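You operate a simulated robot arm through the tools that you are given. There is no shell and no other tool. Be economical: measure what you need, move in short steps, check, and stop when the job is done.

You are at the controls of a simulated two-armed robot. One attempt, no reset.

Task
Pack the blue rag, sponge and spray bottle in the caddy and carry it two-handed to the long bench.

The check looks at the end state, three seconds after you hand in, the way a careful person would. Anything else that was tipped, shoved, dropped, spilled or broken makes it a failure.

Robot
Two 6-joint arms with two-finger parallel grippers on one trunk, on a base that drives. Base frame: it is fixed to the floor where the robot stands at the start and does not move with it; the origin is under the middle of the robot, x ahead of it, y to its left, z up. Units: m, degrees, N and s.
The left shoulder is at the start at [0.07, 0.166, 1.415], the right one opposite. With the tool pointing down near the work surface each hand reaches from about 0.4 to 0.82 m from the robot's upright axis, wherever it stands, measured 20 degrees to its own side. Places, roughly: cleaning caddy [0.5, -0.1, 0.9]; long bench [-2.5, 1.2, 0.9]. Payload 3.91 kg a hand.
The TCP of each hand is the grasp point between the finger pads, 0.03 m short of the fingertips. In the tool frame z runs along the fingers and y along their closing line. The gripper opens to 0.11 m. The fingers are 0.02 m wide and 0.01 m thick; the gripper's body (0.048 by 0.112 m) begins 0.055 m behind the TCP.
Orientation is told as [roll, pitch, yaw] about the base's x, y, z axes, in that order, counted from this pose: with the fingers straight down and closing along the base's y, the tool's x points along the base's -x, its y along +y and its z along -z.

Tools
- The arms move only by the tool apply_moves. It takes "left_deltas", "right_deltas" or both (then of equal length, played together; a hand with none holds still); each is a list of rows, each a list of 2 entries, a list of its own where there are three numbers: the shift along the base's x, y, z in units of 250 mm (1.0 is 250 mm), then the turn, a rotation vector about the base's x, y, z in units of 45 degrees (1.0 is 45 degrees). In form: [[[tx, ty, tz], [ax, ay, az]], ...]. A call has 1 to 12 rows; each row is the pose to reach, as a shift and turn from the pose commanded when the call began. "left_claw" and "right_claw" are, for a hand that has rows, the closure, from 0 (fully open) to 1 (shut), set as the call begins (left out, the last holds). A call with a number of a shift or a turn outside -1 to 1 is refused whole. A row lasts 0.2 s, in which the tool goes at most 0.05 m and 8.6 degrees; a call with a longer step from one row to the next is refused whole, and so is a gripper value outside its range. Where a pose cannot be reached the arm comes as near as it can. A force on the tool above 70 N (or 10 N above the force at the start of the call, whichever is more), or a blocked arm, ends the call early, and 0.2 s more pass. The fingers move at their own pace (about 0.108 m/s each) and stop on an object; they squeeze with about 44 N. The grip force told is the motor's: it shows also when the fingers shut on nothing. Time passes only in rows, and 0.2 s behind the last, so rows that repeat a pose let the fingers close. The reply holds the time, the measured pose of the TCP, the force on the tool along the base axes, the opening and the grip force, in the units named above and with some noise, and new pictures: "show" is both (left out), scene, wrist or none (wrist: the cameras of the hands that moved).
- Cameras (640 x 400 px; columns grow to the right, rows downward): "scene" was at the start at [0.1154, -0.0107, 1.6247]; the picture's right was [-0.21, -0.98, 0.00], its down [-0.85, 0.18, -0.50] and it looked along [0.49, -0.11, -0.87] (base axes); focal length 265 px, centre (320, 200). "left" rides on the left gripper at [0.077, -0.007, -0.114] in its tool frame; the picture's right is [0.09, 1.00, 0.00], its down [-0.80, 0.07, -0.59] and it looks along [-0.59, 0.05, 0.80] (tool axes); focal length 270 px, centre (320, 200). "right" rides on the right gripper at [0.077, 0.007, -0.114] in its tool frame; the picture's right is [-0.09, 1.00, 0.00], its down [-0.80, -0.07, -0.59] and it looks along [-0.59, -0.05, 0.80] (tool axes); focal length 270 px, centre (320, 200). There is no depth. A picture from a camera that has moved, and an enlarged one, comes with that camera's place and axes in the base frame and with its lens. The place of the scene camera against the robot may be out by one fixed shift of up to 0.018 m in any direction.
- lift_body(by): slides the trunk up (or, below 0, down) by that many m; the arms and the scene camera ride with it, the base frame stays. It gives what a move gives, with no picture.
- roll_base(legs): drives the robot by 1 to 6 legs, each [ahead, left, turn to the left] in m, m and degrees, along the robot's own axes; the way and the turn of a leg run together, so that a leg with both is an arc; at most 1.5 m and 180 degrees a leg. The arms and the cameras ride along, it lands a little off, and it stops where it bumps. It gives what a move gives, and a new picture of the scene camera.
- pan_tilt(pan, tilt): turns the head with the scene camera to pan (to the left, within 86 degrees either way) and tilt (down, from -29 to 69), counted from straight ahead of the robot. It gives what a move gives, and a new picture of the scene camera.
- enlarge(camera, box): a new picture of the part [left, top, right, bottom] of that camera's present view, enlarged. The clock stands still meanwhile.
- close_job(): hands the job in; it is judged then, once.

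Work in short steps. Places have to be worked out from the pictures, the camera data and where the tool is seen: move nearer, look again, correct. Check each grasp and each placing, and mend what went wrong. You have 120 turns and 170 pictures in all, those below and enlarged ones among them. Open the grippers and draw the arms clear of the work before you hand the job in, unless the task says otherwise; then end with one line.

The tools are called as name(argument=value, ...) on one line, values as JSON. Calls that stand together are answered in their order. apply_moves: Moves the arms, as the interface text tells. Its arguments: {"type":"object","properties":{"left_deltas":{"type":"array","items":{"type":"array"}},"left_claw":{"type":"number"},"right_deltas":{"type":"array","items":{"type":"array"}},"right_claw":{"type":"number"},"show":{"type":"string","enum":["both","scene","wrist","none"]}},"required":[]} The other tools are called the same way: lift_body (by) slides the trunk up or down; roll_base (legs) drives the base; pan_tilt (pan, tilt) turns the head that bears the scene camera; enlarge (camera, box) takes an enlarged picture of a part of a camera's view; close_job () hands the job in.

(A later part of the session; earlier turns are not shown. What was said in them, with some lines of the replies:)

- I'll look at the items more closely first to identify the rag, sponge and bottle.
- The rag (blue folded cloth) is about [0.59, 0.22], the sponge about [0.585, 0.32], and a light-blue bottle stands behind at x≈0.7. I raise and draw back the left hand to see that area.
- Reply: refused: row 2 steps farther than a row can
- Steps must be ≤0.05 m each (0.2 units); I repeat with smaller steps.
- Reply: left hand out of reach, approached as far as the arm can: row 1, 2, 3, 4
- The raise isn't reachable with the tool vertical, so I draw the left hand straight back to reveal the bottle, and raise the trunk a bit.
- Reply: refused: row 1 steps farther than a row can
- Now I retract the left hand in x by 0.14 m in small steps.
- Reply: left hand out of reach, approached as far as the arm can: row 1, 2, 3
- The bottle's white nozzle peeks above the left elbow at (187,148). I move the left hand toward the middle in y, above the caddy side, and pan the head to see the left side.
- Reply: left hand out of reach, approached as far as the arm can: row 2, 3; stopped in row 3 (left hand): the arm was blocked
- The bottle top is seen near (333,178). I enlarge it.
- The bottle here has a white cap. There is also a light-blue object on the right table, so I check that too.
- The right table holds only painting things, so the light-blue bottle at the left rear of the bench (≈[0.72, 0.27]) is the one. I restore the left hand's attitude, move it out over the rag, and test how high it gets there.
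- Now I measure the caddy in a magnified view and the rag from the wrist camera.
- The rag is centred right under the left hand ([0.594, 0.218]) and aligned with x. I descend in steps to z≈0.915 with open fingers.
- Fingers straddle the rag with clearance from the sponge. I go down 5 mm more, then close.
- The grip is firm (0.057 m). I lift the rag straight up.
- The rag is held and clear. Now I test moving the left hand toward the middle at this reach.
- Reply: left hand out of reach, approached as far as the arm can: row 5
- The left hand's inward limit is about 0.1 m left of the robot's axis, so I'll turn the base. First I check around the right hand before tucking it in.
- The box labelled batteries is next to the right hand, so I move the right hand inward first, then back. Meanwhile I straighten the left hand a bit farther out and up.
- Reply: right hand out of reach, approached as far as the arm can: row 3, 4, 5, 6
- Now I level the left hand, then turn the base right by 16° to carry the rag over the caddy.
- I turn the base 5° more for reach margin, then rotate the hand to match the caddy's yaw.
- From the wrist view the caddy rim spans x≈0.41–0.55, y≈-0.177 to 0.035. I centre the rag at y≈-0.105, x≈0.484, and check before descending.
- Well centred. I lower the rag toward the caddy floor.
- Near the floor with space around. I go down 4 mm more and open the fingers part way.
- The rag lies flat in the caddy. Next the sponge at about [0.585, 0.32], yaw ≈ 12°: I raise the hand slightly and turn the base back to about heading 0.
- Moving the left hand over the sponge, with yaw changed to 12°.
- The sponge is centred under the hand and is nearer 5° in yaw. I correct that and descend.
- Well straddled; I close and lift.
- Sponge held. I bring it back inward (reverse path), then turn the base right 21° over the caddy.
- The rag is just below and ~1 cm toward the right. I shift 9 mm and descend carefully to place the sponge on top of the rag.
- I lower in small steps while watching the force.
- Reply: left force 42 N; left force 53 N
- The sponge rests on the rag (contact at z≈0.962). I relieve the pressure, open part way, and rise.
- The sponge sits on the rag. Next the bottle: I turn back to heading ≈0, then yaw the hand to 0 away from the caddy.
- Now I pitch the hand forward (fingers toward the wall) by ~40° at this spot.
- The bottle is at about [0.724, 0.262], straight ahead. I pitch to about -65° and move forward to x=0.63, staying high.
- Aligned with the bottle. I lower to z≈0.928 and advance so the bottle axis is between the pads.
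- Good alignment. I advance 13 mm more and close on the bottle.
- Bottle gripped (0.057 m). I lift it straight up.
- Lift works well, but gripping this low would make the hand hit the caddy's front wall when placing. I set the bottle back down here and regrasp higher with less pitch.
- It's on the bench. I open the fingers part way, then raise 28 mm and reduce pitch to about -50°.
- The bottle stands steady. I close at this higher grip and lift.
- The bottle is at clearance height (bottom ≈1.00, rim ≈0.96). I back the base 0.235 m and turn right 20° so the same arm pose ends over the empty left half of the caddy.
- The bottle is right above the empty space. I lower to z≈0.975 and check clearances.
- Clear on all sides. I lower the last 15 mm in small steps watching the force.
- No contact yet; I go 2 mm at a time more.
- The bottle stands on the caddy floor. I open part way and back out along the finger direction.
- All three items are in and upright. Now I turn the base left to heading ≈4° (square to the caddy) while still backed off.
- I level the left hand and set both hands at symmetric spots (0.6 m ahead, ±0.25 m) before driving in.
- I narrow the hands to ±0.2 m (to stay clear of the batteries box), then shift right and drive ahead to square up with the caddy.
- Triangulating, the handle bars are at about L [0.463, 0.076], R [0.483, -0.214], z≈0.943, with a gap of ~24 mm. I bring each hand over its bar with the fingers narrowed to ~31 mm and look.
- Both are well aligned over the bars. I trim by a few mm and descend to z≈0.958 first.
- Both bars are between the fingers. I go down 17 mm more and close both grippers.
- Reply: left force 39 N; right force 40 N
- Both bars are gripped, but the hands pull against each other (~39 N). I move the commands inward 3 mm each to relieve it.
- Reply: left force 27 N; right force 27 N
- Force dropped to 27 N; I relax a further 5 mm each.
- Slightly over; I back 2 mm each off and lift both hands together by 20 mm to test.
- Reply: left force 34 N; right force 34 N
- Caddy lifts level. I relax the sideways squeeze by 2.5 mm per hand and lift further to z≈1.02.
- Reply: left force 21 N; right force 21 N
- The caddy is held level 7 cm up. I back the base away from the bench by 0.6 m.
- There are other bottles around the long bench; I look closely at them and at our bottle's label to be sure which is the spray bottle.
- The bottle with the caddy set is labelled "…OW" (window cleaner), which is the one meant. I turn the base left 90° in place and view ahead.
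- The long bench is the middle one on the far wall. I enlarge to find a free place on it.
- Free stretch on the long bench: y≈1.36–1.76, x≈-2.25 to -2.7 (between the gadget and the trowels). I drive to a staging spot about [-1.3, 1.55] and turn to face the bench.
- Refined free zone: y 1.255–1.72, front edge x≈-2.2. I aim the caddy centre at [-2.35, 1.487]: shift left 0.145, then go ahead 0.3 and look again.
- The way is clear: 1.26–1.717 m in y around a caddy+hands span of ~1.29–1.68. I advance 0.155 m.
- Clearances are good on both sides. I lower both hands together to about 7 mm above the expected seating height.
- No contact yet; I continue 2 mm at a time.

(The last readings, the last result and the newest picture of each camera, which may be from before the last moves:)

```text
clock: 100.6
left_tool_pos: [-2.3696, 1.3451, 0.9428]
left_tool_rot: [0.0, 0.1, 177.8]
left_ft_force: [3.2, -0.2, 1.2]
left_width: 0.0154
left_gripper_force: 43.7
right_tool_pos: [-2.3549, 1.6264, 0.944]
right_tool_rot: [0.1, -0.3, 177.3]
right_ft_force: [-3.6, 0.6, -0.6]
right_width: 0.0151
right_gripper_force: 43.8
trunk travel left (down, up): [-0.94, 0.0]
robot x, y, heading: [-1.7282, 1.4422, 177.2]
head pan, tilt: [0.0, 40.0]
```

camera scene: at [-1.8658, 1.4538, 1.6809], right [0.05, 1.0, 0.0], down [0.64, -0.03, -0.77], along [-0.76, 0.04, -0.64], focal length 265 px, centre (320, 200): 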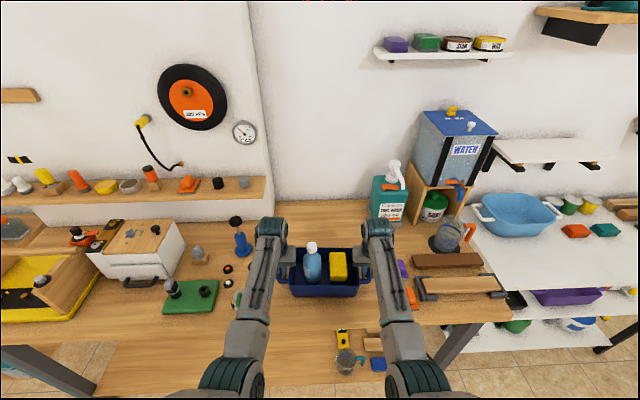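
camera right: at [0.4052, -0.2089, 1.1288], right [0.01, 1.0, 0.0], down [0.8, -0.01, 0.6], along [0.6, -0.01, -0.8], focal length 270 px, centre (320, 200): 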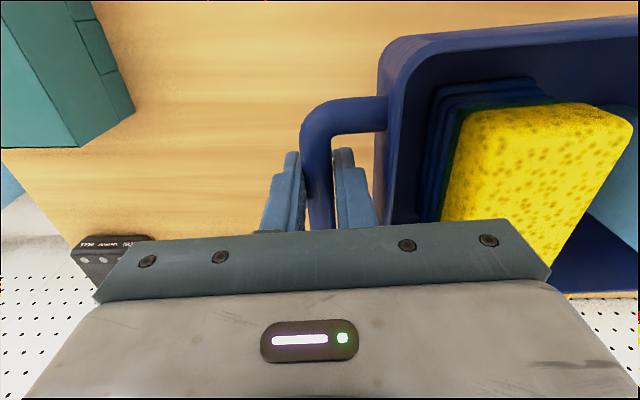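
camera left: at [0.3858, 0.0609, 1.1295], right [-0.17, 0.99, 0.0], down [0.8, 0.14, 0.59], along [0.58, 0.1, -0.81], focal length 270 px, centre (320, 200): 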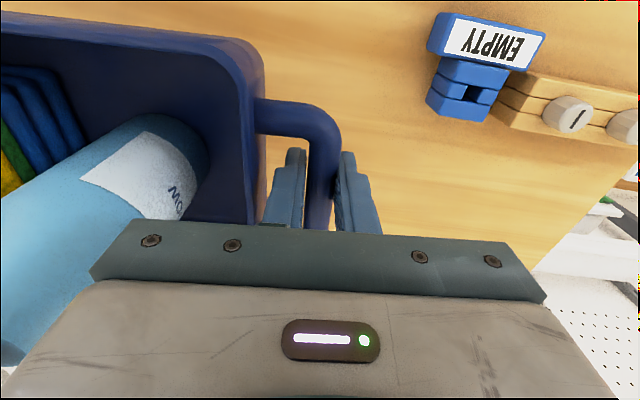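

The load has come off the hands (seating begun). One more millimetre, then I open both to ~31 mm.

apply_moves(left_deltas=[[[0, 0, -0.005], [0, 0, 0]]], right_deltas=[[[0, 0, -0.006], [0, 0, 0]]], show="none")

apply_moves(left_deltas=[[[0, 0, 0], [0, 0, 0]], [[0, 0, 0], [0, 0, 0]]], right_deltas=[[[0, 0, 0], [0, 0, 0]], [[0, 0, 0], [0, 0, 0]]], left_claw=0.74, right_claw=0.74, show="wrist")

```text
clock: 101.0
left_tool_pos: [-2.3703, 1.3448, 0.9439]
left_tool_rot: [0.1, 0.1, 177.6]
left_ft_force: [0.4, 1.1, -1.2]
left_width: 0.0154
left_gripper_force: 43.5
right_tool_pos: [-2.3551, 1.6274, 0.943]
right_tool_rot: [-0.1, -0.4, 177.3]
right_ft_force: [-3.9, 1.5, 12.8]
right_width: 0.0152
right_gripper_force: 43.8
trunk travel left (down, up): [-0.94, 0.0]
robot x, y, heading: [-1.728, 1.4463, 177.2]
head pan, tilt: [0.0, 40.0]
```

```text
clock: 101.6
left_tool_pos: [-2.37, 1.3449, 0.9418]
left_tool_rot: [0.0, 0.3, 177.9]
left_ft_force: [-0.3, 0.7, -0.3]
left_width: 0.0286
left_gripper_force: 0.1
right_tool_pos: [-2.3557, 1.6285, 0.9409]
right_tool_rot: [0.0, -0.4, 177.3]
right_ft_force: [0.4, 0.3, 0.3]
right_width: 0.0289
right_gripper_force: 0.1
trunk travel left (down, up): [-0.94, 0.0]
robot x, y, heading: [-1.7304, 1.443, 177.2]
head pan, tilt: [0.0, 40.0]
camera right: at [-2.2767, 1.6153, 1.0561], right [-0.13, -0.99, 0.0], down [-0.8, 0.11, 0.6], along [-0.59, 0.08, -0.8], focal length 270 px, centre (320, 200)
camera left: at [-2.293, 1.3492, 1.0573], right [0.05, -1.0, 0.0], down [-0.81, -0.04, 0.59], along [-0.59, -0.03, -0.81], focal length 270 px, centre (320, 200)
```

right: 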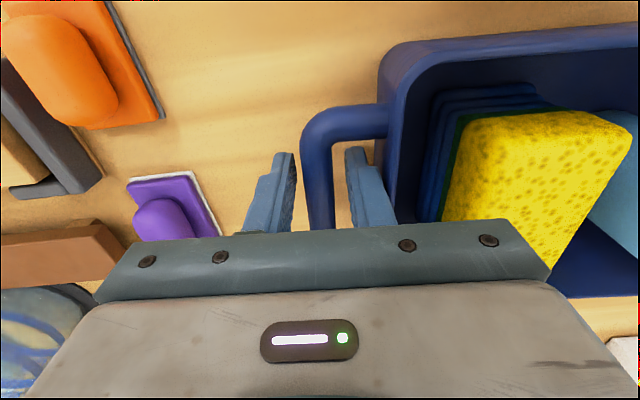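
left: 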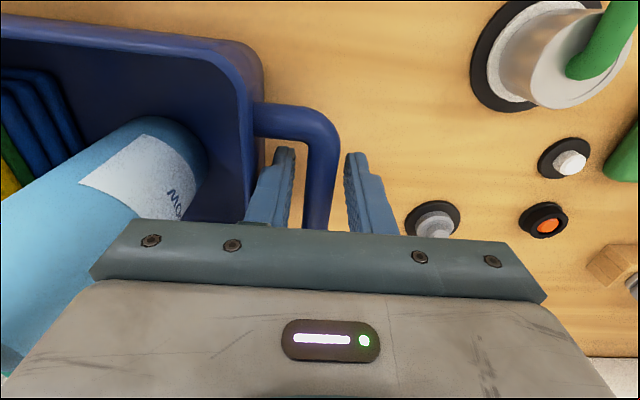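

Released with the bars free between the fingers. I raise both hands straight up 8.5 cm.

apply_moves(left_deltas=[[[0, 0, 0.08], [0, 0, 0]], [[0, 0, 0.18], [0, 0, 0]], [[0, 0, 0.28], [0, 0, 0]], [[0, 0, 0.34], [0, 0, 0]]], right_deltas=[[[0, 0, 0.08], [0, 0, 0]], [[0, 0, 0.18], [0, 0, 0]], [[0, 0, 0.28], [0, 0, 0]], [[0, 0, 0.34], [0, 0, 0]]], show="both")

```text
clock: 102.6
left_tool_pos: [-2.3708, 1.3442, 1.0284]
left_tool_rot: [0.0, 0.3, 177.7]
left_ft_force: [0.1, -0.3, 1.5]
left_width: 0.0287
left_gripper_force: 0.0
right_tool_pos: [-2.3545, 1.6267, 1.0246]
right_tool_rot: [0.0, -0.2, 177.3]
right_ft_force: [-0.5, 0.2, -0.2]
right_width: 0.0288
right_gripper_force: 0.1
trunk travel left (down, up): [-0.94, 0.0]
robot x, y, heading: [-1.731, 1.445, 177.5]
head pan, tilt: [0.0, 40.0]
camera scene: at [-1.8641, 1.4537, 1.6811], right [0.05, 1.0, 0.0], down [0.64, -0.03, -0.77], along [-0.77, 0.04, -0.64], focal length 265 px, centre (320, 200)
camera right: at [-2.2771, 1.6145, 1.1408], right [-0.13, -0.99, 0.0], down [-0.79, 0.11, 0.6], along [-0.59, 0.08, -0.8], focal length 270 px, centre (320, 200)
camera left: at [-2.2935, 1.3488, 1.1424], right [0.05, -1.0, 0.0], down [-0.81, -0.04, 0.59], along [-0.59, -0.03, -0.81], focal length 270 px, centre (320, 200)
```

scene: 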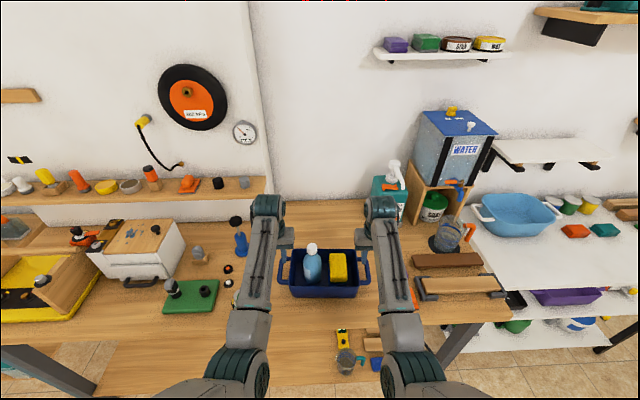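
right: 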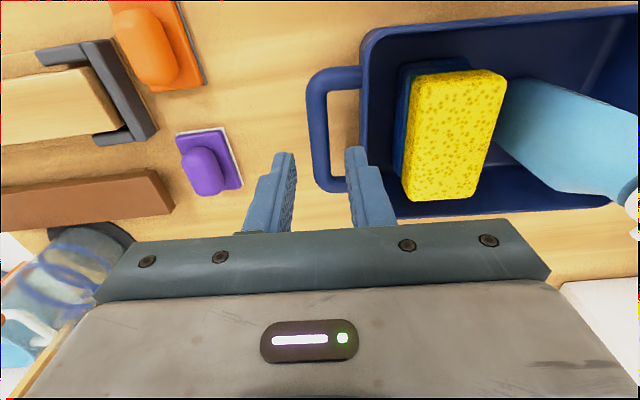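
left: 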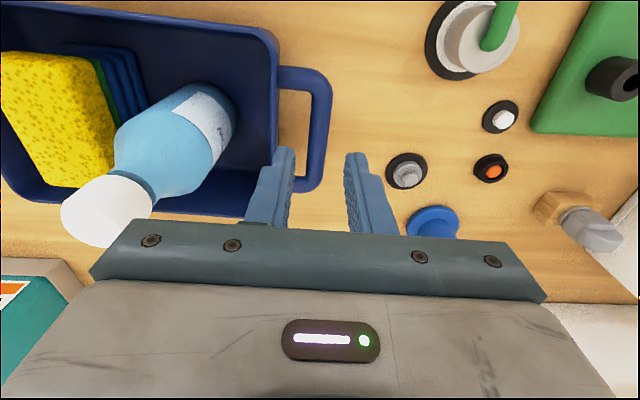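

The caddy rests on the long bench with everything inside. I back the base straight off 0.45 m, then open the grippers fully.

roll_base(legs=[[-0.45, 0, 0]])

apply_moves(left_deltas=[[[0, 0, 0], [0, 0, 0]], [[0, 0, 0], [0, 0, 0]], [[0, 0, 0], [0, 0, 0]]], right_deltas=[[[0, 0, 0], [0, 0, 0]], [[0, 0, 0], [0, 0, 0]], [[0, 0, 0], [0, 0, 0]]], left_claw=0, right_claw=0, show="none")

enlarge(camera="scene", box=[180, 60, 460, 235])

```text
clock: 105.3
left_tool_pos: [-1.9198, 1.3197, 1.026]
left_tool_rot: [-0.1, 0.4, 178.2]
left_ft_force: [0.5, -0.4, -0.3]
left_width: 0.0284
left_gripper_force: 0.1
right_tool_pos: [-1.9071, 1.6026, 1.026]
right_tool_rot: [0.0, 0.0, 177.8]
right_ft_force: [-0.1, -0.6, 0.5]
right_width: 0.0287
right_gripper_force: 0.1
trunk travel left (down, up): [-0.94, 0.0]
robot x, y, heading: [-1.2785, 1.4239, 177.9]
head pan, tilt: [0.0, 40.0]
camera scene: at [-1.4144, 1.4335, 1.6808], right [0.04, 1.0, 0.0], down [0.64, -0.02, -0.77], along [-0.76, 0.03, -0.64], focal length 265 px, centre (320, 200)
```

scene: 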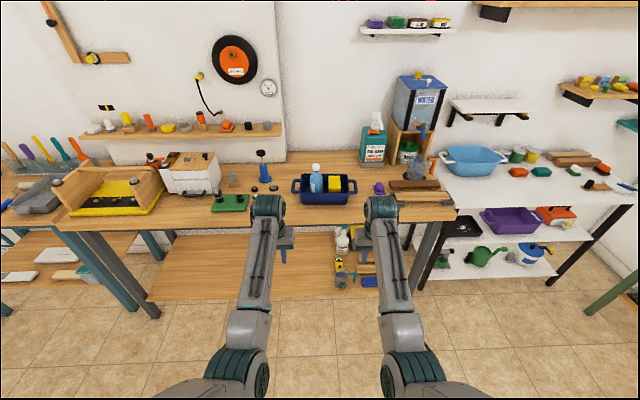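

```text
clock: 106.1
left_tool_pos: [-1.9179, 1.3193, 1.0281]
left_tool_rot: [0.0, 0.4, 178.1]
left_ft_force: [0.5, 0.1, 0.6]
left_width: 0.1102
left_gripper_force: 0.1
right_tool_pos: [-1.9046, 1.6023, 1.0266]
right_tool_rot: [0.0, -0.1, 177.8]
right_ft_force: [1.2, -0.1, 0.6]
right_width: 0.11
right_gripper_force: 0.0
trunk travel left (down, up): [-0.94, 0.0]
robot x, y, heading: [-1.2782, 1.4248, 177.6]
head pan, tilt: [0.0, 40.0]
```

```text
2.29 times, centred on (320, 148) of scene
camera zoom: at [-1.4113, 1.4334, 1.6812], right [0.04, 1.0, 0.0], down [0.64, -0.02, -0.77], along [-0.77, 0.03, -0.64], focal length 605 px, centre (320, 320)
```

zoom: 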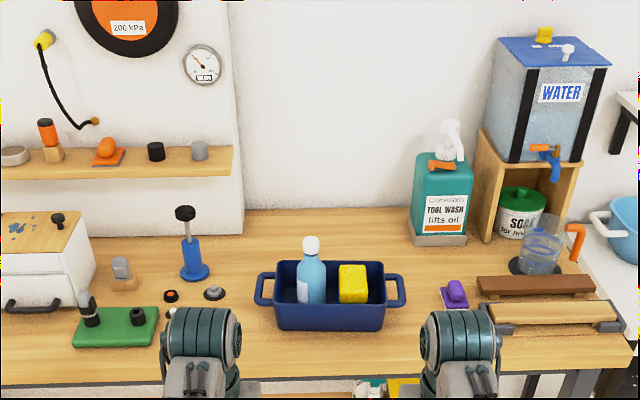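

The caddy stands flat on the long bench with the rag, sponge and upright bottle inside. Nothing around it has moved, and the arms are clear with the grippers open, so I hand in.

close_job()

```text
The job is handed in.
```

The blue rag, sponge and spray bottle are packed in the caddy, and it now stands on the long bench after a two-handed carry. I took the light-blue bottle beside the rag and sponge as the spray bottle; it has a plain white cap, and there are trigger bottles under the long bench that I left alone.
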